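You operate a simulated robot arm through the tools that you are given. There is no shell and no other tool. Be economical: measure what you need, move in short steps, check, and stop when the job is done.

The job below is to be done with a simulated robot arm. You get a single attempt, and the scene is never put back.

## Task
Clear the white machine's oil alarm: pump 4 strokes into the oil tank, then press RESET.
Fine: spout parked, lid shut, none spilt.

The check looks at the end state, three seconds after you hand in, the way a careful person would. Anything else that was tipped, shoved, dropped, spilled or broken makes it a failure. A push-on lid holds only when it is set on centred and level and pressed home; a screw cap is set on level and turned clockwise until tight.

## Robot
A 6-joint arm with a two-finger parallel gripper on a trunk, on a base that drives. Base frame: it is fixed to the floor where the robot stands at the start and does not move with it; the origin is under the middle of the robot, x ahead of it, y to its left, z up. Lengths are in mm, angles in degrees, forces in N, time in s.
With the tool pointing down near the work surface it reaches from about 320 to 700 mm from the robot's upright axis, wherever it stands. Its first joint turns from -166.0 to 166.0 degrees. Places, roughly: oil tank [500, -100, 700]; oil tank lid [500, -100, 800]; pump spout [400, -200, 900]; red pump knob [400, -200, 1000]; white machine reset button [3300, -2700, 1100]. Payload 4.1 kg.
Tool frame: the origin (TCP) lies between the finger pads and is the grasp point; the fingertips stand 23 mm ahead of it; z points along the fingers, y is the line along which they close. The gripper opens to 94 mm. The fingers are 38 mm wide and 10 mm thick; the gripper's body (54 by 96 mm) begins 39 mm behind the TCP.
Orientation is told as [roll, pitch, yaw] about the base's x, y, z axes, in that order, counted from this pose: with the fingers straight down and closing along the base's y, the tool's x points along the base's -x, its y along +y and its z along -z.

## Interface
- The arm moves only by the tool step_arm. Its argument "commands" is a list of rows, each a list of 7 numbers: the shift along the tool's x, y, z in m, then the turn, a rotation vector about the tool's x, y, z in degrees, then the finger opening in m, from 0 to 0.094. In form: [[dx, dy, dz, wx, wy, wz, grip], ...]. A call has 1 to 8 rows; each row shifts and turns the commanded pose from where the row before left it, along the tool's axes as they then stand. Rows are played at 5 a second. More than 50 mm and 8.6 degrees between two rows, or a gripper value outside its range, and nothing of the call is played. A pose out of reach is approached as far as the arm can. The call stops where the force on the tool passes 70 N (or 10 N more than at its start, if that is more) or the arm is blocked; 0.2 s more then pass. Each finger travels about 45 mm/s and halts on what it meets, pressing with about 35 N; the grip force reading is that of the motor and also rises with nothing between the fingers. The clock runs only during rows and for 0.2 s after the last one: add rows that do not move to give the fingers time. The reply holds the time, the measured pose of the TCP, the force on the tool along the base axes, the opening and the grip force, in the units named above and with some noise, with the torque about the TCP (base axes, N m) and any sound that the robot's microphone picked up.
- Cameras (640 x 400 px; columns grow to the right, rows downward): "scene" is now at [9.1, 113.5, 1552.3]; the picture's right is [-0.63, -0.78, 0.00], its down [-0.46, 0.37, -0.81] and it looks along [0.63, -0.50, -0.59] (base axes); focal length 275 px, centre (320, 200). "wrist" rides on the gripper at [86, 16, -75] in the tool frame; the picture's right is [-0.18, 0.98, 0.00], its down [-0.58, -0.11, -0.81] and it looks along [-0.79, -0.15, 0.59] (tool axes); focal length 243 px, centre (320, 200).
- get_image(camera): a new picture of that camera. The clock stands still meanwhile.
- move_column(by): slides the trunk up (or, below 0, down) by that many mm; the arm and the scene camera ride with it, the base frame stays. It gives what a move gives, with no picture.
- base_move(legs): drives the robot by 1 to 6 legs, each [ahead, turn to the left] in mm and degrees, along the robot's own axes; the way and the turn of a leg run together, so that a leg with both is an arc; at most 1500 mm and 180 degrees a leg. The arm and the cameras ride along, it lands a little off, and it stops where it bumps. It gives what a move gives.
- turn_head(pan, tilt): turns the head with the scene camera to pan (to the left, within 155 degrees either way) and tilt (down, from -29 to 69), counted from straight ahead of the robot. It gives what a move gives.
- point_at(camera, pixels): there is no depth. For up to 12 entries [column, row, z] of the newest picture of that camera ("zoom" is the newest enlarged one), the place [x, y] in the base frame at which the ray of that pixel passes the height z, good to about 3 mm. The clock stands still meanwhile.
- zoom(camera, box): a new picture of the part [left, top, right, bottom] of that camera's present view, enlarged. The clock stands still meanwhile.
- hand_in(): hands the job in; it is judged then, once.

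Work in short steps. Measure before you move; look again where a grasp or a placing could have gone wrong, and mend it. You have 80 turns and 60 pictures in all, those below and enlarged ones among them. Open the gripper and draw the arm clear of the work before you hand the job in, unless the task says otherwise; then end with one line.

The tools are called after "Call:" by a JSON object that holds its "method" and its "body". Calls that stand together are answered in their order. step_arm: Moves the arm, as the interface text tells. Its arguments: {"type":"object","properties":{"commands":{"type":"array","items":{"type":"array","items":{"type":"number"}}}},"required":["commands"]} The other tools are called the same way: move_column (by) slides the trunk up or down; base_move (legs) drives the base; turn_head (pan, tilt) turns the head that bears the scene camera; get_image (camera) takes a picture; point_at (camera, pixels) gives the place at which the rays of pixels pass given heights; zoom (camera, box) takes an enlarged picture of a part of a camera's view; hand_in () hands the job in.

At the start:

```text
clock: 0.0
eef_pos: [317.4, -177.3, 1329.3]
tool_rot: [0.0, 0.0, 0.0]
contact_force: [-0.2, -0.1, 0.0]
torque: [0.02, 0.01, -0.04]
finger_gap: 94.0
finger_force: 0.0
trunk travel left (down, up): [-500.0, 90.0]
robot x, y, heading: [3.3, 1.5, -0.0]
head pan, tilt: [-38.7, 36.2]
```

scene: 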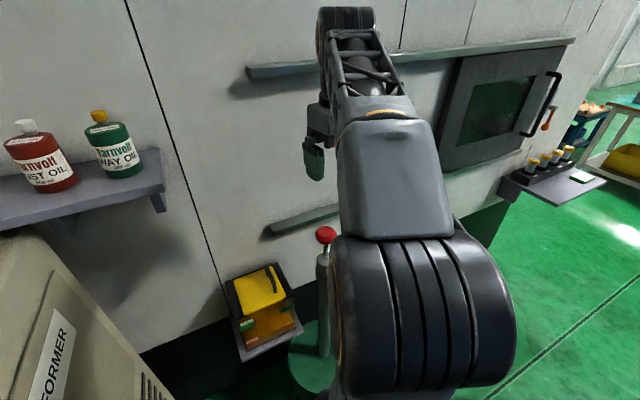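
wrist: 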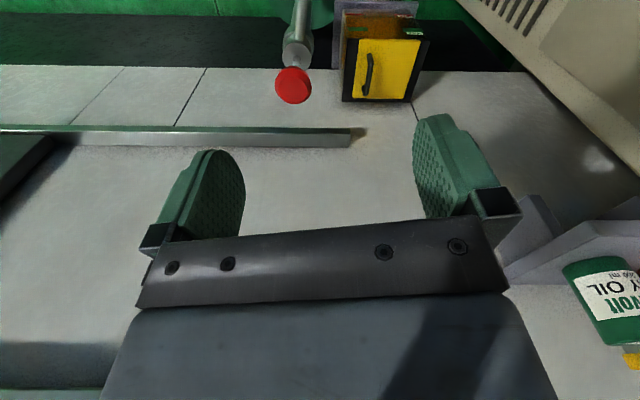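

The scene shows the tank with a yellow lid at about (262,300) and the red knob at (325,235). I'll look closer at both.

Call:
{"method": "zoom", "body": {"camera": "scene", "box": [200, 210, 360, 400]}}

Call:
{"method": "zoom", "body": {"camera": "wrist", "box": [220, 0, 460, 150]}}

```text
2.11 times, centred on (280, 305) of scene
```

zoom: 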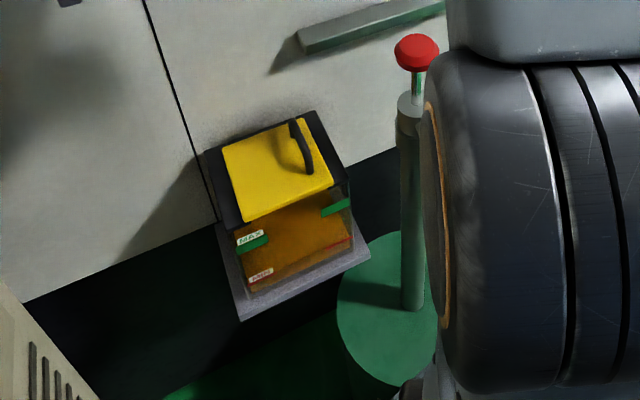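

```text
2.67 times, centred on (340, 75) of wrist
```

zoom: 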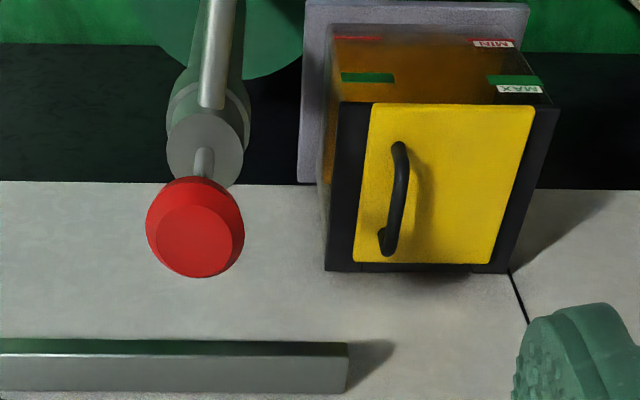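

Next I measure the knob, the tank's top and its handle from the scene zoom, then move the head for a better look.

Call:
{"method": "point_at", "body": {"camera": "wrist", "pixels": [[293, 87, 1000], [293, 87, 980], [358, 40, 800], [420, 40, 800], [342, 100, 800], [411, 101, 800], [369, 54, 820], [363, 94, 820], [300, 40, 900], [300, 10, 900]]}}

Call:
{"method": "turn_head", "body": {"pan": -25, "tilt": 55}}

Call:
{"method": "get_image", "body": {"camera": "scene"}}

```text
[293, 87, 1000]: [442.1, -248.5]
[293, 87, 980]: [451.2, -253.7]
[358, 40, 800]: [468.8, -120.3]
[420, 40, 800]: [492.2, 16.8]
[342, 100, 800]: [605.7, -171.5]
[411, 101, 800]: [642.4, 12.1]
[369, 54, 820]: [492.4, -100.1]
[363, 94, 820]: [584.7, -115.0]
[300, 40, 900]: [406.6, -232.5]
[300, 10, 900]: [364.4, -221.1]
```

```text
clock: 0.8
eef_pos: [317.1, -177.9, 1329.9]
tool_rot: [0.0, 0.0, 0.1]
contact_force: [-0.4, -0.4, -1.0]
torque: [-0.01, 0.0, -0.01]
finger_gap: 94.0
finger_force: 0.1
trunk travel left (down, up): [-500.0, 90.0]
robot x, y, heading: [1.4, -1.1, -0.2]
head pan, tilt: [-25.0, 55.0]
```

```text
55 pictures are left
```

scene: 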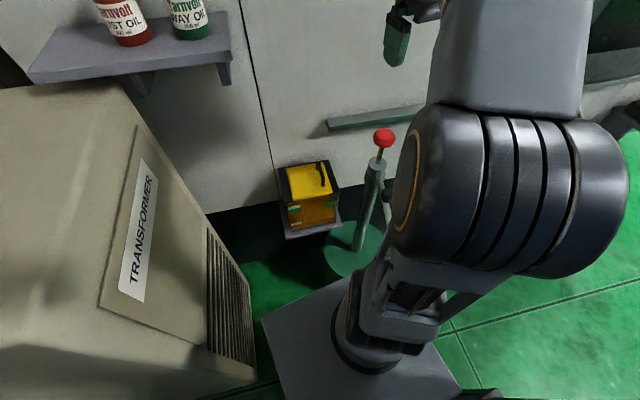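

I triangulate the knob (383,137) and lid corners by comparing the scene rays with the wrist rays.

Call:
{"method": "zoom", "body": {"camera": "scene", "box": [260, 110, 420, 210]}}

Call:
{"method": "point_at", "body": {"camera": "scene", "pixels": [[383, 137, 1000], [383, 137, 970], [383, 137, 940], [319, 165, 820], [325, 185, 820], [319, 165, 780], [325, 185, 780], [278, 171, 800], [330, 159, 800], [340, 187, 800], [287, 201, 800]]}}

```text
4.00 times, centred on (340, 160) of scene
```

zoom: 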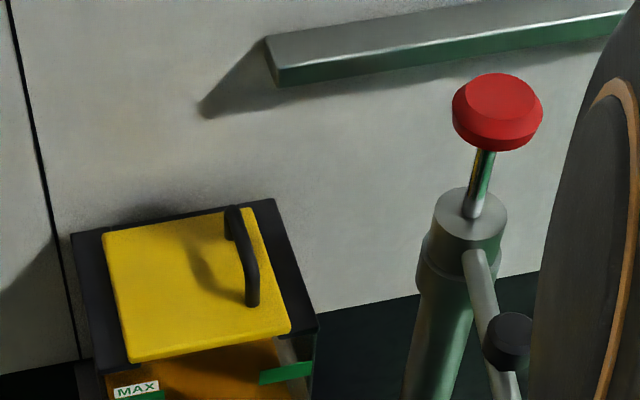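

```text
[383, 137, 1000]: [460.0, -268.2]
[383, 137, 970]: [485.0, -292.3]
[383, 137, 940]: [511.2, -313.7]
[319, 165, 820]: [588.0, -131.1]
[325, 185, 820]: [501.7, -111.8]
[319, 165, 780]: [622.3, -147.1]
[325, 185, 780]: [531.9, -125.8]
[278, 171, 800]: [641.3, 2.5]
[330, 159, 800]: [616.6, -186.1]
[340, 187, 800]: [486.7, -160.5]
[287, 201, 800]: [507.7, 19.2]
```

The estimates are: knob about (422,-237,1043), handle from (478,-103) to (568,-118) at z≈847. I shift the arm left and lower it for a closer wrist view of spout and hinge.

Call:
{"method": "step_arm", "body": {"commands": [[0.03, 0.045, 0, 0, 0, 0, 0.094], [0.03, 0.045, 0, 0, 0, 0, 0.094], [0, 0.04, 0.03, 0, 0, 0, 0.094], [0, 0, 0.05, 0, 0, 0, 0.094], [0, 0, 0.05, 0, 0, 0, 0.094], [0, 0, 0.05, 0, 0, 0, 0.094], [0, 0, 0, 0, 0, 0, 0.094]]}}

Call:
{"method": "get_image", "body": {"camera": "wrist"}}

Call:
{"method": "get_image", "body": {"camera": "scene"}}

```text
refused: row 1 steps farther than a row can; nothing moved
```

```text
53 pictures are left
```

wrist: 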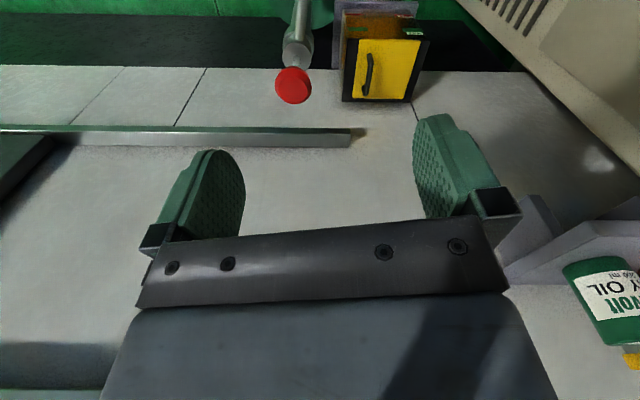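

```text
52 pictures are left
```

scene: 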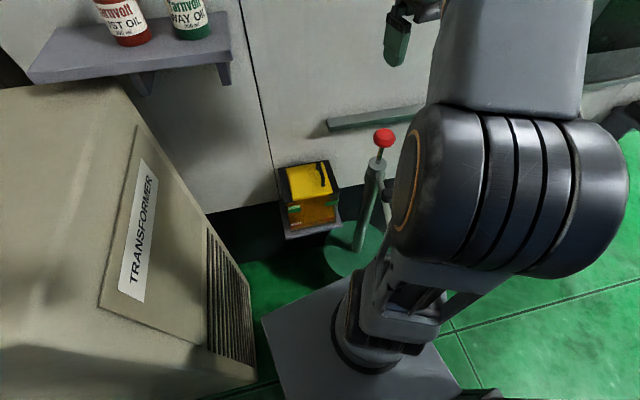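

The step was over 50 mm. I retry it with smaller rows.

Call:
{"method": "step_arm", "body": {"commands": [[0.02, 0.04, 0, 0, 0, 0, 0.094], [0.02, 0.04, 0, 0, 0, 0, 0.094], [0, 0.04, 0.02, 0, 0, 0, 0.094], [0, 0, 0.05, 0, 0, 0, 0.094], [0, 0, 0.05, 0, 0, 0, 0.094], [0, 0, 0.05, 0, 0, 0, 0.094], [0, 0, 0, 0, 0, 0, 0.094]]}}

Call:
{"method": "get_image", "body": {"camera": "wrist"}}

Call:
{"method": "get_image", "body": {"camera": "scene"}}

```text
clock: 2.4
eef_pos: [277.6, -58.2, 1159.5]
tool_rot: [0.0, -0.1, 0.0]
contact_force: [0.3, -0.8, 0.0]
torque: [-0.01, -0.02, 0.01]
finger_gap: 94.0
finger_force: 0.1
trunk travel left (down, up): [-500.0, 90.0]
robot x, y, heading: [-0.8, -5.8, 0.1]
head pan, tilt: [-25.0, 55.0]
```

```text
51 pictures are left
```

wrist: 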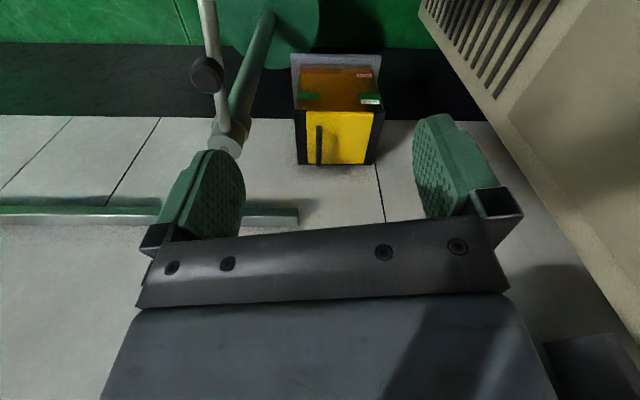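

```text
50 pictures are left
```

scene: 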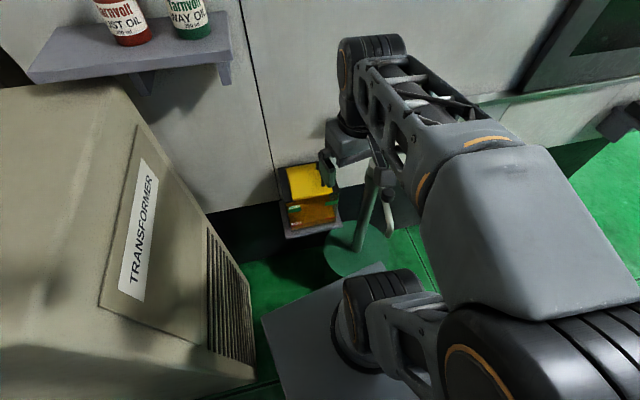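

The spout with a black knob hangs at wrist (207,75). I zoom in on the spout and lid.

Call:
{"method": "zoom", "body": {"camera": "wrist", "box": [180, 0, 420, 170]}}

Call:
{"method": "zoom", "body": {"camera": "scene", "box": [260, 140, 430, 260]}}

```text
2.35 times, centred on (300, 85) of wrist
```

zoom: 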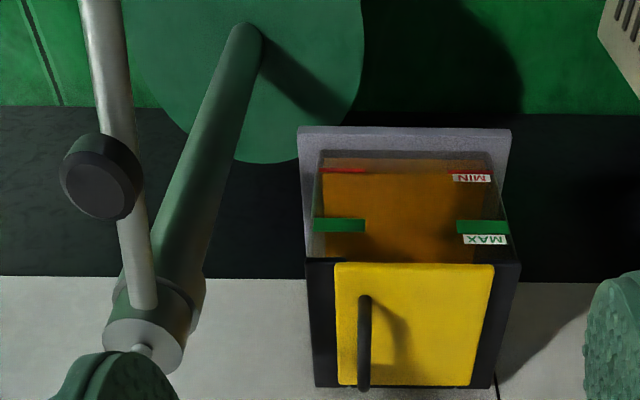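

```text
3.33 times, centred on (345, 200) of scene
```

zoom: 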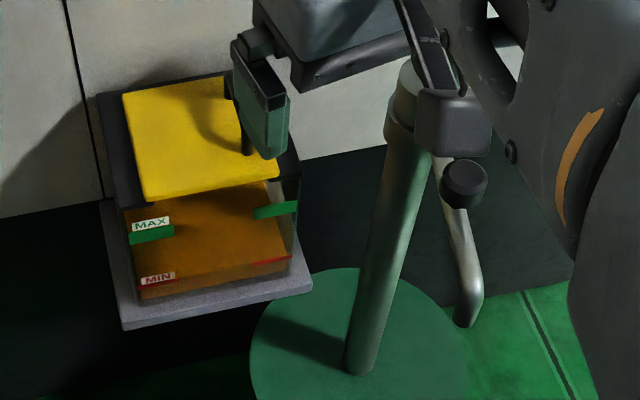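

I triangulate the spout knob, collar, lid handle and tank corners from both current views.

Call:
{"method": "point_at", "body": {"camera": "wrist", "pixels": [[206.5, 74, 900], [206.5, 74, 860], [225, 146, 960], [225, 146, 920], [319, 164, 840], [319, 127, 840], [294.5, 110, 800], [385, 110, 800], [298, 164, 800], [374, 164, 800], [308, 112, 800], [372, 112, 800]]}}

Call:
{"method": "point_at", "body": {"camera": "scene", "pixels": [[388.6, 195.5, 900], [388.6, 195.5, 860], [388.6, 236.7, 860], [388.6, 236.7, 820], [391, 225, 860], [284, 202, 800], [340, 190, 800], [278, 168, 800], [318, 162, 800], [293, 201, 800], [332, 192, 800], [286, 168, 800]]}}

```text
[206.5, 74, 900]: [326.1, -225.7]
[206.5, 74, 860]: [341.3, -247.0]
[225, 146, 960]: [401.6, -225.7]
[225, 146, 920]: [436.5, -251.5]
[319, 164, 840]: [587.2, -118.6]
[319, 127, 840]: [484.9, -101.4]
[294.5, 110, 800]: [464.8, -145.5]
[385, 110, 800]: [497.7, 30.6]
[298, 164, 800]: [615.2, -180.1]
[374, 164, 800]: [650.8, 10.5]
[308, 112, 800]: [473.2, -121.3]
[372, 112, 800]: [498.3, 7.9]
```

```text
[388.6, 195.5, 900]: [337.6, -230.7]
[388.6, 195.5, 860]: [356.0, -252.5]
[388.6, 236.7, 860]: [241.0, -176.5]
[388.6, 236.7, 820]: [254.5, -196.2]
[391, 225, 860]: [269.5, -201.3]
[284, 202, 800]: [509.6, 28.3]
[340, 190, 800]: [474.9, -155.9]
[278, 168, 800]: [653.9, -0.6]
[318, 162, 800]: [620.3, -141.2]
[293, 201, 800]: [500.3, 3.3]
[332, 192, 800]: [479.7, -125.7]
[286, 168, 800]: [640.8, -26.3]
```

The tank's top is near z≈803 and turned about -10°. The handle centre is about (530,-110,~845), with the hinge evidently on the +y side. I move above the handle, yawed -10°.

Call:
{"method": "step_arm", "body": {"commands": [[-0.042, -0.0087, 0, 0, 0, 0, 0.094], [-0.042, -0.0087, 0, 0, 0, 0, 0.094], [-0.042, -0.0087, 0, 0, 0, 0, 0.094], [-0.042, -0.0087, 0, 0, 0, 0, 0.094], [-0.042, -0.0087, 0, 0, 0, 0, 0.094], [-0.042, -0.0087, 0, 0, 0, 0, 0.094], [0, 0, 0.04, 0, 0, 5, 0.06], [0, 0, 0.04, 0, 0, 5, 0.06]]}}

Call:
{"method": "get_image", "body": {"camera": "wrist"}}

Call:
{"method": "get_image", "body": {"camera": "scene"}}

```text
clock: 4.2
eef_pos: [528.3, -109.5, 1079.7]
tool_rot: [0.0, 0.0, -10.1]
contact_force: [0.3, -0.7, 1.4]
torque: [-0.03, -0.02, -0.01]
finger_gap: 59.9
finger_force: 0.0
trunk travel left (down, up): [-500.0, 90.0]
robot x, y, heading: [2.5, 4.1, -0.2]
head pan, tilt: [-25.0, 55.0]
```

```text
47 pictures are left
```

wrist: 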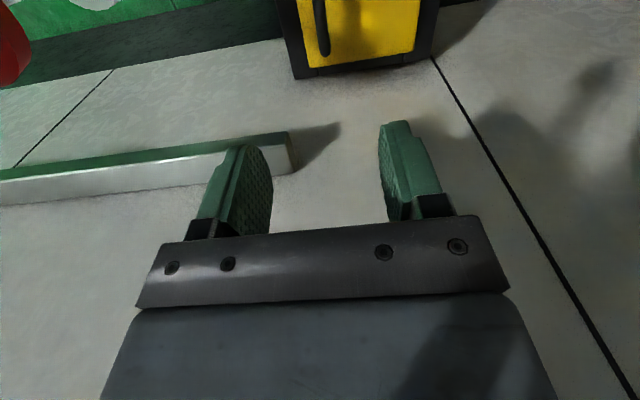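

```text
46 pictures are left
```

scene: 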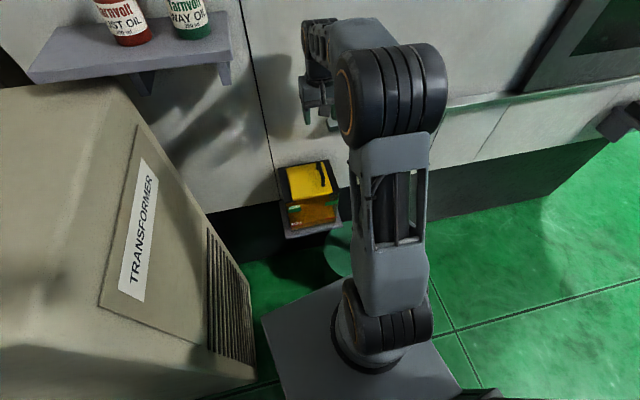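

The handle's far end sits at wrist (325,50). I triangulate the handle and lid with this closer view, and the far tank edge.

Call:
{"method": "point_at", "body": {"camera": "wrist", "pixels": [[325, 53, 850], [325, 53, 830], [319, 10, 850], [319, 10, 830], [304, 68, 805], [414, 52, 805], [295, 78, 800], [434, 55, 800]]}}

Call:
{"method": "zoom", "body": {"camera": "scene", "box": [270, 145, 350, 245]}}

```text
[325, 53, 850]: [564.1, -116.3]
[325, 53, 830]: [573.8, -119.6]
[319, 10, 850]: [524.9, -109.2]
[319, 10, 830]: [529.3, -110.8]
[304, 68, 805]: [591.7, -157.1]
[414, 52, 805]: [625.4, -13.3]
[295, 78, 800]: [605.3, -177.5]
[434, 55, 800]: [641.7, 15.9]
```

```text
4.00 times, centred on (310, 195) of scene
```

zoom: 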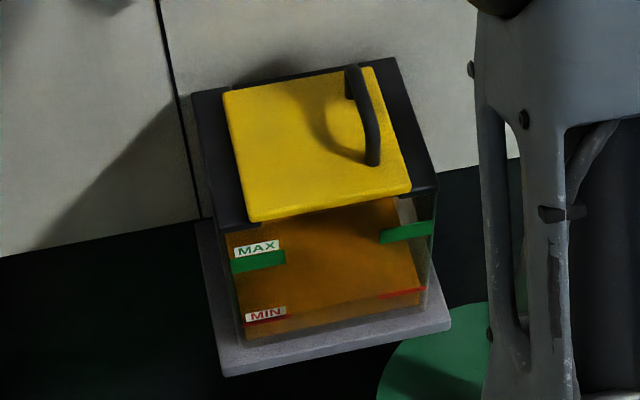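

Both cameras agree: the handle bar runs (479,-101)→(564,-117) with its top at z≈850. I descend to TCP z 870 and check.

Call:
{"method": "step_arm", "body": {"commands": [[0.006, 0, 0.05, 0, 0, 0, 0.06], [0, 0, 0.05, 0, 0, 0, 0.06], [0, 0, 0.05, 0, 0, 0, 0.06], [0, 0, 0.04, 0, 0, 0, 0.06], [0, 0, 0.02, 0, 0, 0, 0.06]]}}

Call:
{"method": "zoom", "body": {"camera": "scene", "box": [260, 120, 380, 240]}}

Call:
{"method": "get_image", "body": {"camera": "wrist"}}

```text
refused: row 1 steps farther than a row can; nothing moved
```

```text
3.33 times, centred on (320, 180) of scene
```

zoom: 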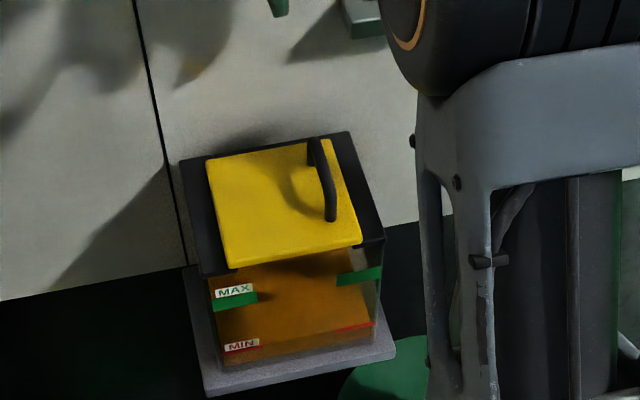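

```text
43 pictures are left
```

wrist: 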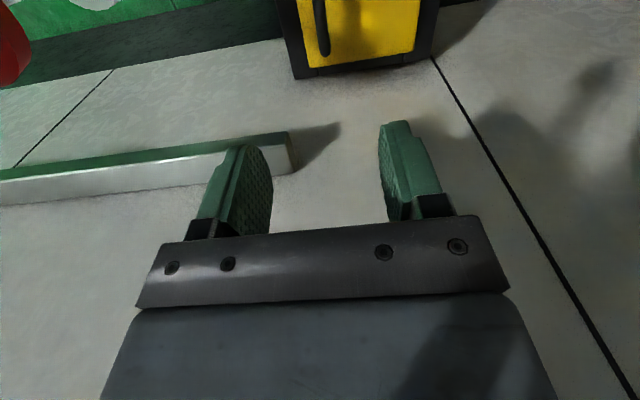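

That move was over the limit again. I retry within 50 mm rows.

Call:
{"method": "step_arm", "body": {"commands": [[0.006, 0, 0.045, 0, 0, 0, 0.06], [0, 0, 0.045, 0, 0, 0, 0.06], [0, 0, 0.045, 0, 0, 0, 0.06], [0, 0, 0.045, 0, 0, 0, 0.06], [0, 0, 0.03, 0, 0, 0, 0.06], [0, 0, 0, 0, 0, 0, 0.06]]}}

Call:
{"method": "zoom", "body": {"camera": "scene", "box": [260, 120, 380, 240]}}

```text
clock: 5.6
eef_pos: [523.4, -107.3, 868.7]
tool_rot: [0.0, 0.1, -10.0]
contact_force: [0.1, -0.2, 0.2]
torque: [0.0, 0.0, 0.0]
finger_gap: 60.1
finger_force: 0.1
trunk travel left (down, up): [-500.0, 90.0]
robot x, y, heading: [4.1, 3.1, -0.1]
head pan, tilt: [-25.0, 55.0]
```

```text
3.33 times, centred on (320, 180) of scene
```

zoom: 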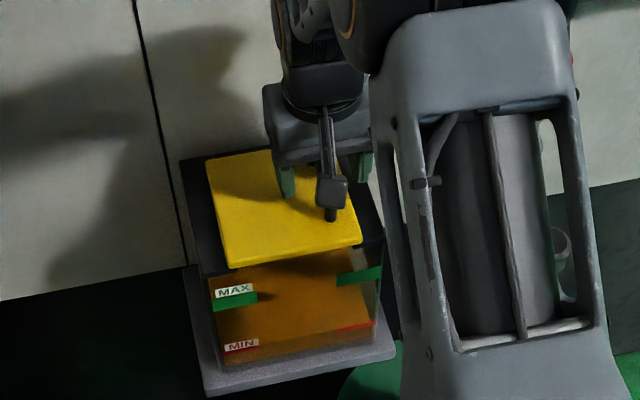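

The fingers straddle the handle (green tips at (285,180) and (365,170)). I descend 18 mm and close.

Call:
{"method": "step_arm", "body": {"commands": [[0, 0, 0.01, 0, 0, 0, 0.06], [0, 0, 0.008, 0, 0, 0, 0.06], [0, 0, 0, 0, 0, 0, 0.03], [0, 0, 0, 0, 0, 0, 0.005], [0, 0, 0, 0, 0, 0, 0.005], [0, 0, 0, 0, 0, 0, 0.005], [0, 0, 0, 0, 0, 0, 0.005]]}}

```text
clock: 6.7
eef_pos: [527.6, -104.2, 857.9]
tool_rot: [0.2, -1.0, -10.0]
contact_force: [-1.9, 6.9, 30.1]
torque: [0.97, 0.53, -0.4]
finger_gap: 20.3
finger_force: 11.4
trunk travel left (down, up): [-500.0, 90.0]
robot x, y, heading: [-0.2, -0.8, 0.3]
head pan, tilt: [-25.0, 55.0]
stopped in row 5: the force on the tool passed its limit (the readings are from after the stop); the commanded pose is now the measured one
```

Something pushes up with 30 N at z 858, so I look before going on.

Call:
{"method": "zoom", "body": {"camera": "scene", "box": [280, 130, 360, 210]}}

```text
5.00 times, centred on (320, 170) of scene
```

zoom: 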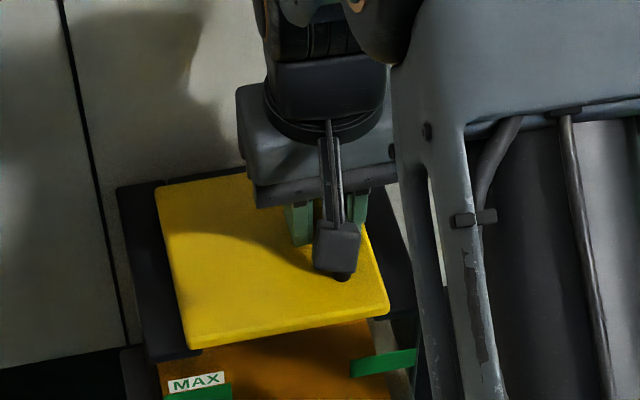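

I ease up 6 mm and reopen to 40 mm to see whether the contact was on the lid or the bar.

Call:
{"method": "step_arm", "body": {"commands": [[0, 0, -0.002, 0, 0, 0, 0.035], [0, 0, -0.002, 0, 0, 0, 0.04], [0, 0, 0, 0, 0, 0, 0.04], [0, 0, 0, 0, 0, 0, 0.04]]}}

Call:
{"method": "get_image", "body": {"camera": "wrist"}}

```text
clock: 7.7
eef_pos: [526.8, -105.2, 858.4]
tool_rot: [0.2, -0.5, -10.0]
contact_force: [0.3, -0.1, 6.8]
torque: [-0.17, 0.12, 0.08]
finger_gap: 40.6
finger_force: 0.2
trunk travel left (down, up): [-500.0, 90.0]
robot x, y, heading: [-0.3, -1.1, 0.6]
head pan, tilt: [-25.0, 55.0]
```

```text
40 pictures are left
```

wrist: 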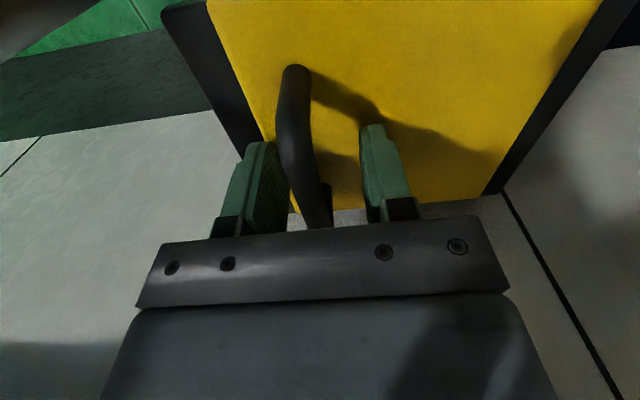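

The right fingertip meets its shadow on the lid, so the lid's surface is near z 834 and the handle stands taller than I estimated. The bar lies nearer the left finger. I raise 8 mm, shift 9 mm to tool -y and close.

Call:
{"method": "step_arm", "body": {"commands": [[0, -0.004, -0.008, 0, 0, 0, 0.04], [0, -0.005, 0, 0, 0, 0, 0.04], [0, 0, 0, 0, 0, 0, 0.025], [0, 0, 0, 0, 0, 0, 0.01], [0, 0, 0, 0, 0, 0, 0.005], [0, 0, 0, 0, 0, 0, 0.005]]}}

Call:
{"method": "get_image", "body": {"camera": "wrist"}}

```text
clock: 9.1
eef_pos: [524.9, -109.9, 865.4]
tool_rot: [0.1, -0.4, -9.9]
contact_force: [3.5, 30.1, -5.4]
torque: [-0.21, -0.04, -0.54]
finger_gap: 18.6
finger_force: 14.8
trunk travel left (down, up): [-500.0, 90.0]
robot x, y, heading: [4.5, -1.3, 0.5]
head pan, tilt: [-25.0, 55.0]
```

```text
39 pictures are left
```

wrist: 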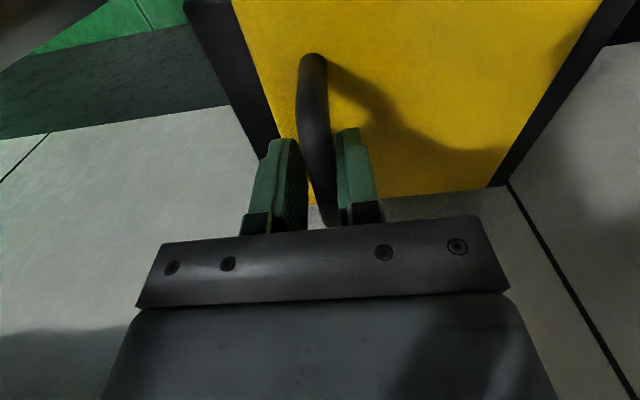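

The right finger presses the bar (+30 N in y), so I shift back 4 mm and finish closing.

Call:
{"method": "step_arm", "body": {"commands": [[0, 0.002, 0, 0, 0, 0, 0.015], [0, 0.002, 0, 0, 0, 0, 0.01], [0, 0, 0, 0, 0, 0, 0.005], [0, 0, 0, 0, 0, 0, 0.0], [0, 0, 0, 0, 0, 0, 0.0]]}}

```text
clock: 10.3
eef_pos: [525.9, -107.4, 868.6]
tool_rot: [0.1, -0.5, -10.0]
contact_force: [2.6, 18.5, -0.6]
torque: [-0.09, -0.02, -1.79]
finger_gap: 11.8
finger_force: 45.2
trunk travel left (down, up): [-500.0, 90.0]
robot x, y, heading: [2.1, 3.1, 0.2]
head pan, tilt: [-25.0, 55.0]
```

The bar is held (gap 11.8, diameter about 12). I begin lifting the lid along an arc about a hinge on the +y side, rolling the tool along with it.

Call:
{"method": "step_arm", "body": {"commands": [[0, 0.0035, -0.0095, 4, 0, 0, 0.0], [0, 0.0035, -0.0095, 4, 0, 0, 0.0], [0, 0.0042, -0.009, 4, 0, 0, 0.0], [0, 0.0042, -0.009, 4, 0, 0, 0.0], [0, 0, 0, 0, 0, 0, 0.0]]}}

Call:
{"method": "zoom", "body": {"camera": "scene", "box": [260, 120, 380, 240]}}

```text
clock: 11.5
eef_pos: [531.5, -89.3, 902.2]
tool_rot: [-15.8, -0.5, -10.0]
contact_force: [8.6, 19.5, -17.7]
torque: [-0.1, 0.17, -1.88]
finger_gap: 11.8
finger_force: 45.2
trunk travel left (down, up): [-500.0, 90.0]
robot x, y, heading: [-3.0, -1.1, 0.4]
head pan, tilt: [-25.0, 55.0]
```

```text
3.33 times, centred on (320, 180) of scene
```

zoom: 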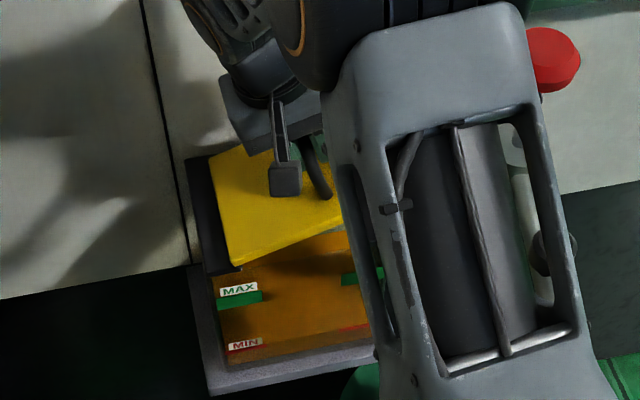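

The lid pivots about its left edge as expected (about 20° open), and the knob looks clear of the arm. I continue the arc to about 50°.

Call:
{"method": "step_arm", "body": {"commands": [[0, 0.0055, -0.009, 4, 0, 0, 0.0], [0, 0.0055, -0.009, 4, 0, 0, 0.0], [0, 0.0048, -0.0087, 4, 0, 0, 0.0], [0, 0.0048, -0.0087, 4, 0, 0, 0.0], [0, 0.0051, -0.0085, 4, 0, 0, 0.0], [0, 0.0051, -0.0085, 4, 0, 0, 0.0], [0, 0, 0, 0, 0, 0, 0.0]]}}

Call:
{"method": "get_image", "body": {"camera": "scene"}}

```text
clock: 13.1
eef_pos: [539.1, -42.6, 936.1]
tool_rot: [-39.9, -0.5, -9.8]
contact_force: [14.6, 0.7, -12.9]
torque: [-0.31, -1.15, -1.28]
finger_gap: 12.1
finger_force: 44.7
trunk travel left (down, up): [-500.0, 90.0]
robot x, y, heading: [-0.5, 3.6, 0.2]
head pan, tilt: [-25.0, 55.0]
```

```text
37 pictures are left
```

scene: 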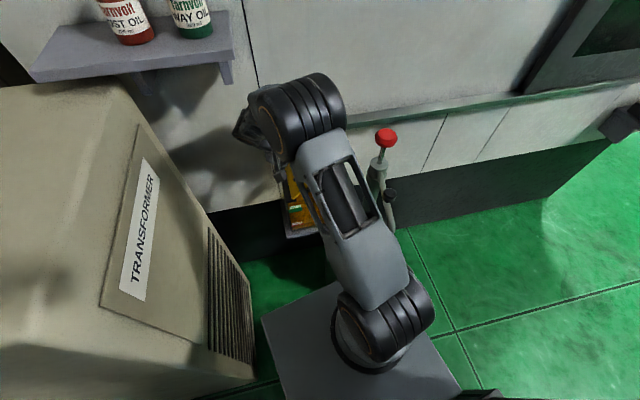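

About 50° open. I check where the shelf's near end lies before swinging farther left.

Call:
{"method": "point_at", "body": {"camera": "scene", "pixels": [[232, 60, 1100], [232, 60, 1200], [232, 60, 1300], [138, 128, 1100], [138, 128, 1000], [138, 128, 900], [245, 60, 1000], [205, 212, 700]]}}

```text
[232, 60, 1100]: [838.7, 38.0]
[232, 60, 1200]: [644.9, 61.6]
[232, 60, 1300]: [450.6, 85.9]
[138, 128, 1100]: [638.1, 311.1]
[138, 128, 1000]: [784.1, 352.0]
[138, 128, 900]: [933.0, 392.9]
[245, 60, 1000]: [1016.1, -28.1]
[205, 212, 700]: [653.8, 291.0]
```

The shelf end is around y≈60, z≈1200 near the wall, so I unroll the tool while bringing the lid to about 80°. This keeps the wrist low and clear.

Call:
{"method": "step_arm", "body": {"commands": [[0, 0.0054, -0.0083, -3, 0, 0, 0.0], [0, 0.0054, -0.0083, -3, 0, 0, 0.0], [0, 0.0074, -0.0065, -3, 0, 0, 0.0], [0, 0.0074, -0.0065, -3, 0, 0, 0.0], [0, 0.009, -0.0042, -3, 0, 0, 0.0], [0, 0.009, -0.0042, -3, 0, 0, 0.0], [0, 0, 0, 0, 0, 0, 0.0]]}}

Call:
{"method": "get_image", "body": {"camera": "scene"}}

```text
clock: 14.7
eef_pos: [549.3, 16.3, 943.7]
tool_rot: [-21.7, -0.3, -10.1]
contact_force: [18.9, -6.0, -8.9]
torque: [-0.27, -0.73, -1.58]
finger_gap: 12.3
finger_force: 44.6
trunk travel left (down, up): [-500.0, 90.0]
robot x, y, heading: [2.9, -0.6, 0.2]
head pan, tilt: [-25.0, 55.0]
```

```text
36 pictures are left
```

scene: 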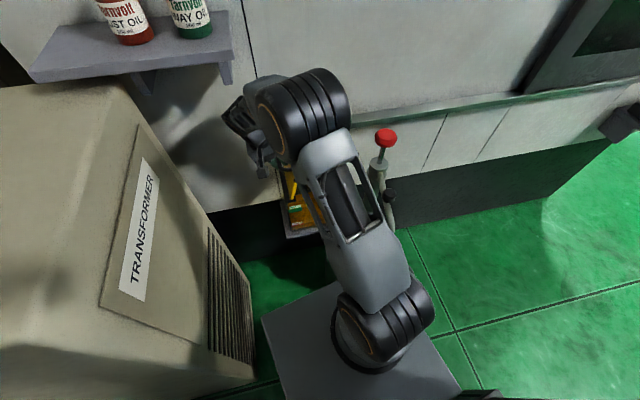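

The lid is near 80°. I carry on another 20° and watch the force for the hinge stop.

Call:
{"method": "step_arm", "body": {"commands": [[0, 0.0097, -0.0015, 0, 0, 0, 0.0], [0, 0.0097, -0.0015, 0, 0, 0, 0.0], [0, 0.01, 0.0, 0, 0, 0, 0.0], [0, 0.01, 0.0, 0, 0, 0, 0.0], [0, 0, 0, 0, 0, 0, 0.0]]}}

Call:
{"method": "get_image", "body": {"camera": "wrist"}}

```text
clock: 15.9
eef_pos: [555.9, 52.6, 933.5]
tool_rot: [-21.7, -0.5, -10.0]
contact_force: [22.1, -7.0, -4.7]
torque: [-0.33, -1.02, -1.5]
finger_gap: 12.6
finger_force: 45.6
trunk travel left (down, up): [-500.0, 90.0]
robot x, y, heading: [1.0, 0.8, 0.1]
head pan, tilt: [-25.0, 55.0]
```

```text
35 pictures are left
```

wrist: 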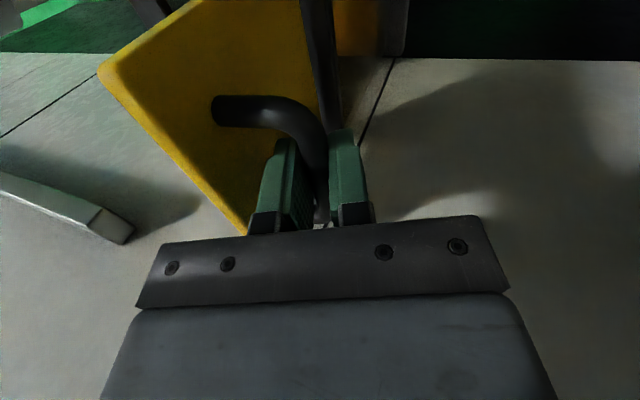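

No stop yet and the weight on the tool is falling toward zero. I push another 10° past centre.

Call:
{"method": "step_arm", "body": {"commands": [[0, 0.0096, 0.0016, 0, 0, 0, 0.0], [0, 0.0096, 0.0018, 0, 0, 0, 0.0], [0, 0, 0, 0, 0, 0, 0.0]]}}

```text
clock: 16.7
eef_pos: [557.6, 61.4, 928.0]
tool_rot: [-22.0, -0.8, -10.2]
contact_force: [10.4, -43.6, 43.3]
torque: [-0.27, -0.24, -1.62]
finger_gap: 12.7
finger_force: 45.2
trunk travel left (down, up): [-500.0, 90.0]
robot x, y, heading: [0.1, 3.2, -0.0]
head pan, tilt: [-25.0, 55.0]
```

The hinge stop is reached (about 105°). I relax back 5 mm, open slightly, and withdraw along the tool axis.

Call:
{"method": "step_arm", "body": {"commands": [[0, -0.006, -0.001, 0, 0, 0, 0.0], [0, 0, 0, 0, 0, 0, 0.022], [0, 0, 0, 0, 0, 0, 0.022], [0, 0, 0, 0, 0, 0, 0.022], [0, 0, -0.01, 0, 0, 0, 0.022], [0, 0, -0.03, 0, 0, 0, 0.022], [0, 0, -0.045, 0, 0, 0, 0.022]]}}

Call:
{"method": "get_image", "body": {"camera": "wrist"}}

```text
clock: 18.3
eef_pos: [560.9, 96.9, 1005.4]
tool_rot: [-21.7, -0.5, -9.8]
contact_force: [-0.4, 0.1, 0.3]
torque: [0.0, 0.0, 0.01]
finger_gap: 22.1
finger_force: 0.1
trunk travel left (down, up): [-500.0, 90.0]
robot x, y, heading: [1.8, -1.5, 0.4]
head pan, tilt: [-25.0, 55.0]
```

```text
34 pictures are left
```

wrist: 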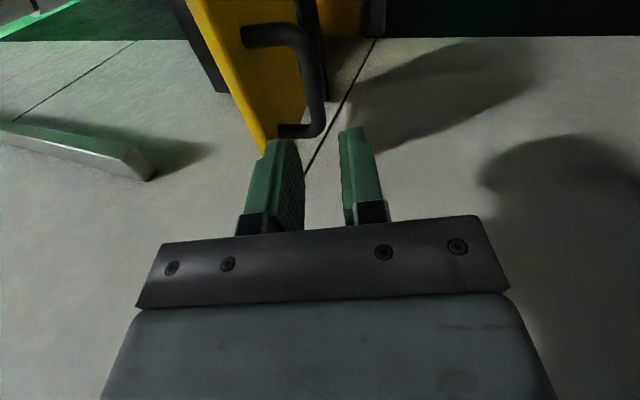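

The lid stays open. I back the arm toward the robot, level the tool, and return yaw to 0, to view the spout.

Call:
{"method": "step_arm", "body": {"commands": [[0.02, 0, -0.04, 0, 0, 0, 0.022], [0.04, -0.015, -0.02, -4.4, 0, 0, 0.03], [0.045, -0.015, 0, -4.4, 0, 0, 0.04], [0.045, -0.015, 0, -4.4, 0, 0, 0.04], [0.045, -0.015, 0, -4.4, 0, 0, 0.04], [0.045, -0.015, 0, -4.4, 0, 0, 0.04], [0.02, -0.015, 0, 0, 0, -5, 0.04], [0, 0, 0, 0, 0, -5, 0.04]]}}

Call:
{"method": "get_image", "body": {"camera": "scene"}}

Call:
{"method": "get_image", "body": {"camera": "wrist"}}

```text
clock: 20.1
eef_pos: [290.7, 75.7, 1074.3]
tool_rot: [0.1, -0.5, 0.1]
contact_force: [-0.8, -0.6, -0.7]
torque: [-0.02, -0.02, -0.01]
finger_gap: 40.1
finger_force: 0.0
trunk travel left (down, up): [-500.0, 90.0]
robot x, y, heading: [-1.4, 1.0, 0.3]
head pan, tilt: [-25.0, 55.0]
```

```text
33 pictures are left
```

scene: 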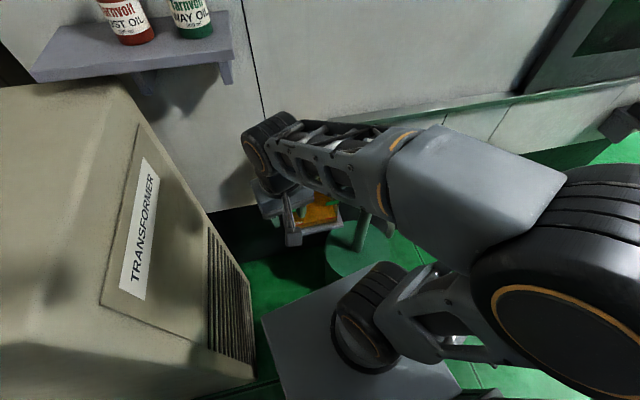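

```text
32 pictures are left
```

wrist: 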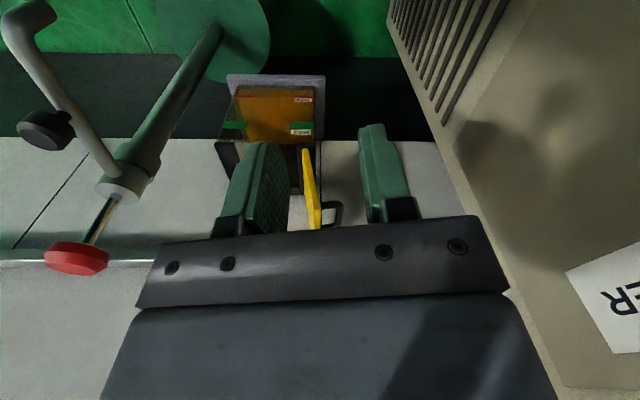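

This view shows the whole spout: tip (42,14), black knob (45,130) and red knob (77,258). I triangulate these with the earlier wrist rays.

Call:
{"method": "point_at", "body": {"camera": "wrist", "pixels": [[45, 130, 960], [45, 130, 920], [45, 130, 880], [42, 14, 900], [42, 14, 860], [42, 14, 820], [77, 258, 1040], [77, 258, 1060], [118, 190, 960], [118, 172, 940], [15, 30, 900]]}}

```text
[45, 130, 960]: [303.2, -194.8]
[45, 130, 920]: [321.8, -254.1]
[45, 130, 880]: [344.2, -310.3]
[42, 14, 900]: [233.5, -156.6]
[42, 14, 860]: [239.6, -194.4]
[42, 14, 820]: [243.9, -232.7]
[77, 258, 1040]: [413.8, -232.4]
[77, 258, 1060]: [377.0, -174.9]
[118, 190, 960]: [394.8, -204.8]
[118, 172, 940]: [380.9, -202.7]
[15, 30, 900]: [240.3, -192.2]
```

The black knob is around (304,-195,958) and the tip is near (233,-160,895), so the spout radius is about 203. The tank centre is about 207 from the pump at azimuth ≈55°. I zoom in on the knob shape.

Call:
{"method": "zoom", "body": {"camera": "wrist", "box": [0, 0, 160, 280]}}

```text
1.43 times, centred on (80, 140) of wrist
```

zoom: 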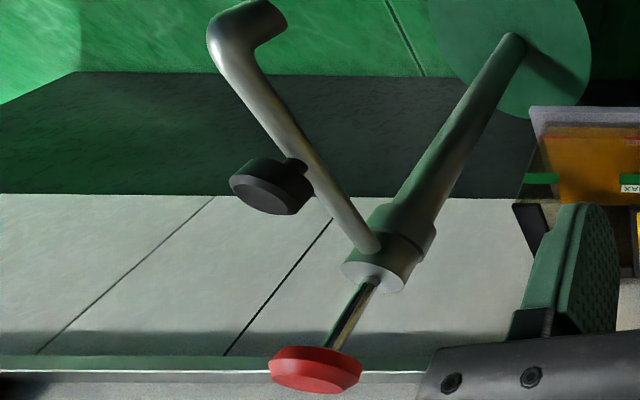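

The black knob sits on top of the tube with a vertical axis, about 36 mm wide. I move above it and yaw -22° so the fingers straddle the tube.

Call:
{"method": "step_arm", "body": {"commands": [[-0.003, -0.045, 0, 0, 0, 0, 0.06], [-0.002, -0.045, 0, 0, 0, 0, 0.06], [-0.002, -0.045, 0, 0, 0, 0, 0.06], [-0.002, -0.045, 0, 0, 0, 0, 0.06], [-0.002, -0.045, 0, 0, 0, 0, 0.06], [-0.002, -0.045, 0, 0, 0, 7.3, 0.06], [0, 0, 0, 0, 0, 7.3, 0.06], [0, 0, 0, 0, 0, 7.4, 0.06]]}}

Call:
{"method": "get_image", "body": {"camera": "wrist"}}

Call:
{"method": "get_image", "body": {"camera": "scene"}}

```text
clock: 21.9
eef_pos: [305.9, -193.6, 1076.1]
tool_rot: [0.4, -0.5, -22.1]
contact_force: [-0.1, 0.7, 0.0]
torque: [0.01, 0.0, -0.02]
finger_gap: 59.9
finger_force: 0.1
trunk travel left (down, up): [-500.0, 90.0]
robot x, y, heading: [-1.3, -1.8, 0.3]
head pan, tilt: [-25.0, 55.0]
```

```text
30 pictures are left
```

wrist: 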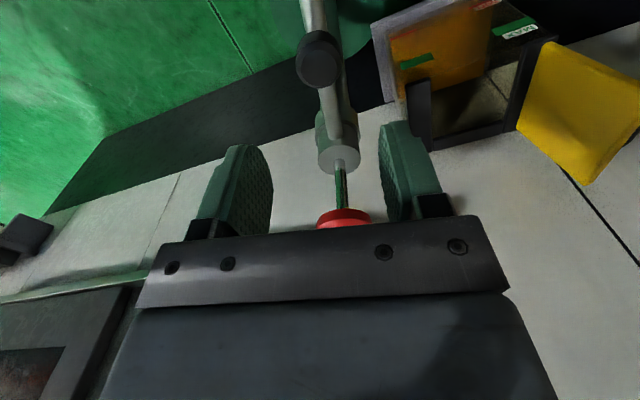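

```text
29 pictures are left
```

scene: 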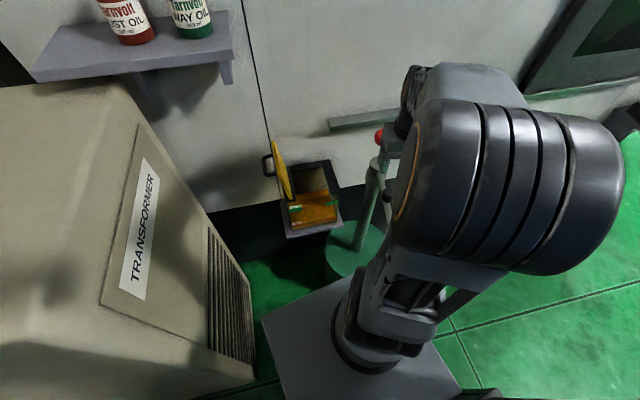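

The view looks straight along the spout; the knob is at (318,58). I compute its ray and the opening of the tank from the scene.

Call:
{"method": "point_at", "body": {"camera": "wrist", "pixels": [[318, 58, 970], [318, 58, 950], [296, 58, 960], [341, 58, 960], [338, 160, 950], [338, 160, 970], [343, 217, 1040], [318, 217, 1040], [370, 217, 1040]]}}

Call:
{"method": "zoom", "body": {"camera": "scene", "box": [250, 130, 380, 250]}}

```text
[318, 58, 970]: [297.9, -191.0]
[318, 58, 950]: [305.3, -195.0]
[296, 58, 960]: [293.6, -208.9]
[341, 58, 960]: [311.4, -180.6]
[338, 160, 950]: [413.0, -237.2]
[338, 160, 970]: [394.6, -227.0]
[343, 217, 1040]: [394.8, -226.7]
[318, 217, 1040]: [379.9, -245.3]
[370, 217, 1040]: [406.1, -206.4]
```

```text
3.33 times, centred on (315, 190) of scene
```

zoom: 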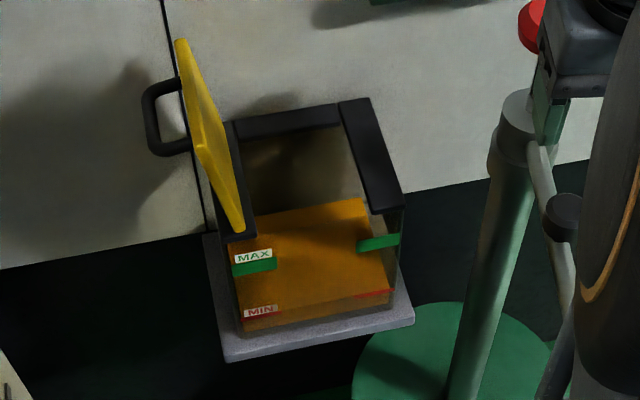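

The knob is 33 mm wide, centred near (303,-193). I get the opening's centre and corners at rim height.

Call:
{"method": "point_at", "body": {"camera": "scene", "pixels": [[309, 183.4, 828], [291, 171.4, 828], [322.5, 167.5, 828], [330, 194, 828], [293, 200, 828], [309, 183.4, 810], [373.7, 167, 1000]]}}

```text
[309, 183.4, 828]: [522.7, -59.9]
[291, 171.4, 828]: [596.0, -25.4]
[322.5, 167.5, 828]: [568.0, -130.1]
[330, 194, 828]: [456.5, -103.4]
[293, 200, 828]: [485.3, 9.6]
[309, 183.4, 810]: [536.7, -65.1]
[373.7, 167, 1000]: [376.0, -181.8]
```

The opening's centre is about (527,-63), so the spout's target azimuth is ≈57°. I descend onto the knob to TCP z 962 and grip it.

Call:
{"method": "step_arm", "body": {"commands": [[0.003, -0.001, 0.045, 0, 0, 0, 0.06], [0, 0, 0.045, 0, 0, 0, 0.06], [0, 0, 0.024, 0, 0, 0, 0.06], [0, 0, 0, 0, 0, 0, 0.045], [0, 0, 0, 0, 0, 0, 0.035], [0, 0, 0, 0, 0, 0, 0.025], [0, 0, 0, 0, 0, 0, 0.025], [0, 0, 0, 0, 0, 0, 0.025]]}}

Call:
{"method": "get_image", "body": {"camera": "wrist"}}

```text
clock: 23.7
eef_pos: [302.0, -194.7, 961.2]
tool_rot: [0.2, -0.4, -21.9]
contact_force: [1.6, 6.9, -6.7]
torque: [-0.38, -0.47, 0.17]
finger_gap: 33.8
finger_force: 44.6
trunk travel left (down, up): [-500.0, 90.0]
robot x, y, heading: [0.4, 0.2, 0.4]
head pan, tilt: [-25.0, 55.0]
```

```text
27 pictures are left
```

wrist: 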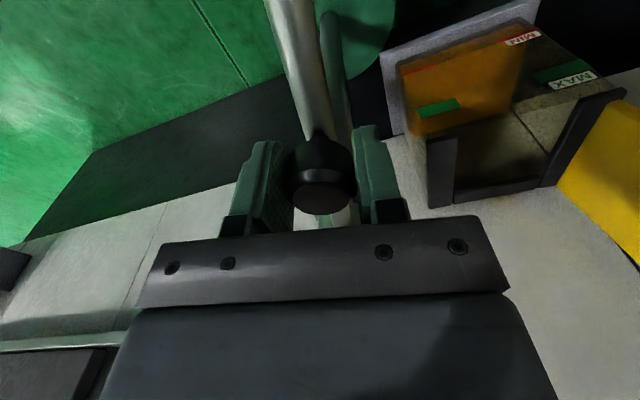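

The knob is held (33.8 mm). I swing the spout about the pump axis in 8° steps, turning the tool with it, 4 rows first.

Call:
{"method": "step_arm", "body": {"commands": [[-0.0012, 0.01735, 0, 0, 0, 8, 0.025], [-0.0012, 0.01735, 0, 0, 0, 8, 0.025], [-0.0012, 0.01735, 0, 0, 0, 8, 0.025], [-0.0012, 0.01735, 0, 0, 0, 8, 0.025], [0, 0, 0, 0, 0, 0, 0.025]]}}

```text
clock: 24.9
eef_pos: [344.9, -137.4, 960.6]
tool_rot: [0.4, -0.1, -54.1]
contact_force: [-3.5, 1.9, -19.3]
torque: [-0.6, 0.17, -0.33]
finger_gap: 33.7
finger_force: 45.0
trunk travel left (down, up): [-500.0, 90.0]
robot x, y, heading: [0.9, 1.3, 0.4]
head pan, tilt: [-25.0, 55.0]
```

It tracks the arc with low side force. I continue 5 more rows.

Call:
{"method": "step_arm", "body": {"commands": [[-0.0012, 0.01735, 0.0004, 0, 0, 8, 0.025], [-0.0012, 0.01735, 0.0004, 0, 0, 8, 0.025], [-0.0012, 0.01735, 0.0004, 0, 0, 8, 0.025], [-0.0012, 0.01735, 0, 0, 0, 8, 0.025], [-0.0012, 0.01735, 0, 0, 0, 8, 0.025], [0, 0, 0, 0, 0, 0, 0.025]]}}

Call:
{"method": "get_image", "body": {"camera": "scene"}}

```text
clock: 26.3
eef_pos: [430.0, -114.2, 961.0]
tool_rot: [0.6, 0.1, -94.1]
contact_force: [-0.7, 9.8, -18.3]
torque: [0.06, 0.39, -0.23]
finger_gap: 33.8
finger_force: 45.0
trunk travel left (down, up): [-500.0, 90.0]
robot x, y, heading: [2.5, 1.8, 0.3]
head pan, tilt: [-25.0, 55.0]
```

```text
26 pictures are left
```

scene: 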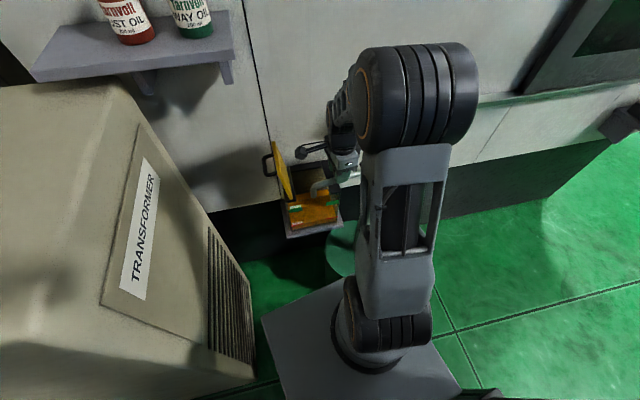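

Azimuth is now about 86°. I do another 28° and then check the tip over the opening.

Call:
{"method": "step_arm", "body": {"commands": [[-0.0012, 0.01735, 0.0003, 0, 0, 8, 0.025], [-0.0012, 0.01735, 0.0003, 0, 0, 8, 0.025], [-0.0012, 0.01735, 0.0, 0, 0, 8, 0.025], [-0.0003, 0.0087, 0, 0, 0, 4, 0.025], [0, 0, 0, 0, 0, 0, 0.025]]}}

Call:
{"method": "zoom", "body": {"camera": "scene", "box": [250, 120, 380, 250]}}

```text
clock: 27.5
eef_pos: [486.7, -132.3, 961.5]
tool_rot: [0.4, 0.3, -122.0]
contact_force: [4.4, 12.5, -10.3]
torque: [-0.08, 0.42, 0.13]
finger_gap: 34.0
finger_force: 44.7
trunk travel left (down, up): [-500.0, 90.0]
robot x, y, heading: [0.0, -1.2, 0.1]
head pan, tilt: [-25.0, 55.0]
```

```text
3.08 times, centred on (315, 185) of scene
```

zoom: 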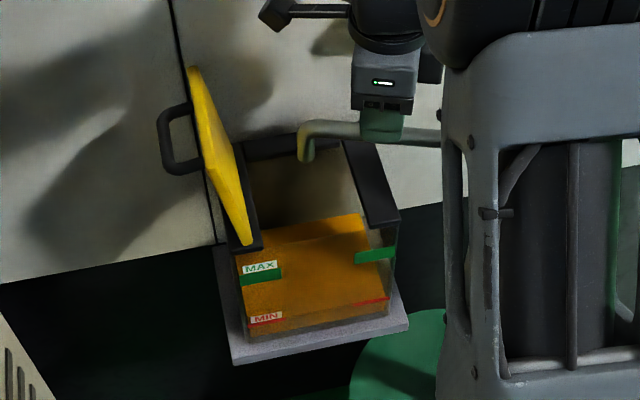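

The tip shows at zoom (306,160), scene (310,172). I check its place at z 895.

Call:
{"method": "point_at", "body": {"camera": "scene", "pixels": [[310.3, 172, 895], [310.3, 172, 880]]}}

```text
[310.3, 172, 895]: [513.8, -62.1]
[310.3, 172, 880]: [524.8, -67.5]
```

The tip is over the opening's centre. I release, rise to z≈1110, and look at the red knob.

Call:
{"method": "step_arm", "body": {"commands": [[0, 0, 0, 0, 0, 0, 0.06], [0, 0, 0, 0, 0, 0, 0.06], [0, 0, -0.045, 0, 0, 0, 0.06], [0, 0, -0.045, 0, 0, 0, 0.06], [0, 0, -0.045, 0, 0, 0, 0.06], [0, 0, -0.02, 0, 0, 0, 0.06], [0, 0, 0, 0, 0, 0, 0.06]]}}

Call:
{"method": "get_image", "body": {"camera": "wrist"}}

```text
clock: 29.1
eef_pos: [483.6, -133.9, 1117.5]
tool_rot: [0.4, 0.4, -122.0]
contact_force: [-0.2, -0.6, 0.2]
torque: [0.02, -0.01, 0.01]
finger_gap: 60.0
finger_force: 0.1
trunk travel left (down, up): [-500.0, 90.0]
robot x, y, heading: [-3.1, -3.5, 0.1]
head pan, tilt: [-25.0, 55.0]
```

```text
24 pictures are left
```

wrist: 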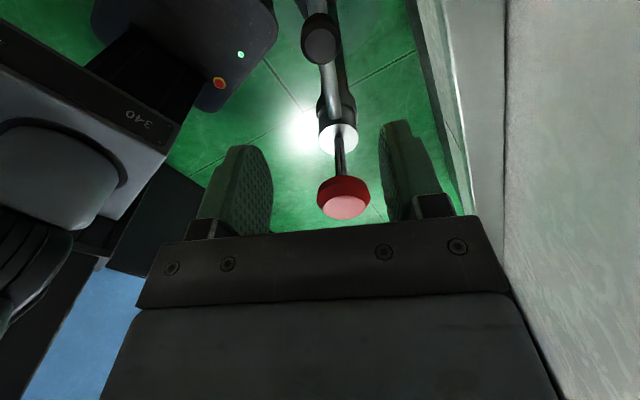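

The red knob's top is at (344,207) and its rim spans columns 317–370. I measure these.

Call:
{"method": "point_at", "body": {"camera": "wrist", "pixels": [[344, 207, 1050], [344, 207, 1060], [344, 207, 1040], [344, 194, 1040], [317, 194, 1040], [370, 194, 1040], [343, 178, 1030], [343, 178, 1020], [338, 138, 960], [338, 138, 940]]}}

```text
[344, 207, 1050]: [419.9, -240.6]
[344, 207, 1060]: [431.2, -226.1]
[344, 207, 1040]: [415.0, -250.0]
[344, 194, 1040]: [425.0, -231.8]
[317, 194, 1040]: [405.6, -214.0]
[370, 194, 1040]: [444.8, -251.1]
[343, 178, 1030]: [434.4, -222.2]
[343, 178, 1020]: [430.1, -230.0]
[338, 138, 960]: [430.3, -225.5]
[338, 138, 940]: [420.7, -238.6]
```

The knob is at axis (420,-239), with its top at ≈1050 and about 52 mm across. I centre above it, open to 75 mm, descend to TCP 1046 and grip.

Call:
{"method": "step_arm", "body": {"commands": [[-0.041, 0.0006, 0, 0, 0, 0, 0.078], [-0.041, 0.0006, 0, 0, 0, 0, 0.078], [-0.041, 0.0006, 0, 0, 0, 0, 0.078], [0, 0, 0.035, 0, 0, 0, 0.078], [0, 0, 0.036, 0, 0, 0, 0.078], [0, 0, 0, 0, 0, 0, 0.06], [0, 0, 0, 0, 0, 0, 0.045], [0, 0, 0, 0, 0, 0, 0.045]]}}

Call:
{"method": "get_image", "body": {"camera": "wrist"}}

```text
clock: 30.9
eef_pos: [419.9, -240.2, 1044.1]
tool_rot: [0.3, 0.4, -121.9]
contact_force: [-5.7, 2.4, -2.5]
torque: [0.06, 0.05, -0.03]
finger_gap: 56.9
finger_force: 45.1
trunk travel left (down, up): [-500.0, 90.0]
robot x, y, heading: [-0.4, -2.4, 0.4]
head pan, tilt: [-25.0, 55.0]
```

```text
23 pictures are left
```

wrist: 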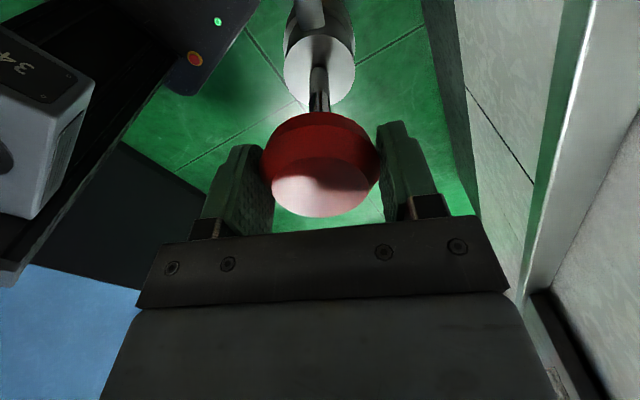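

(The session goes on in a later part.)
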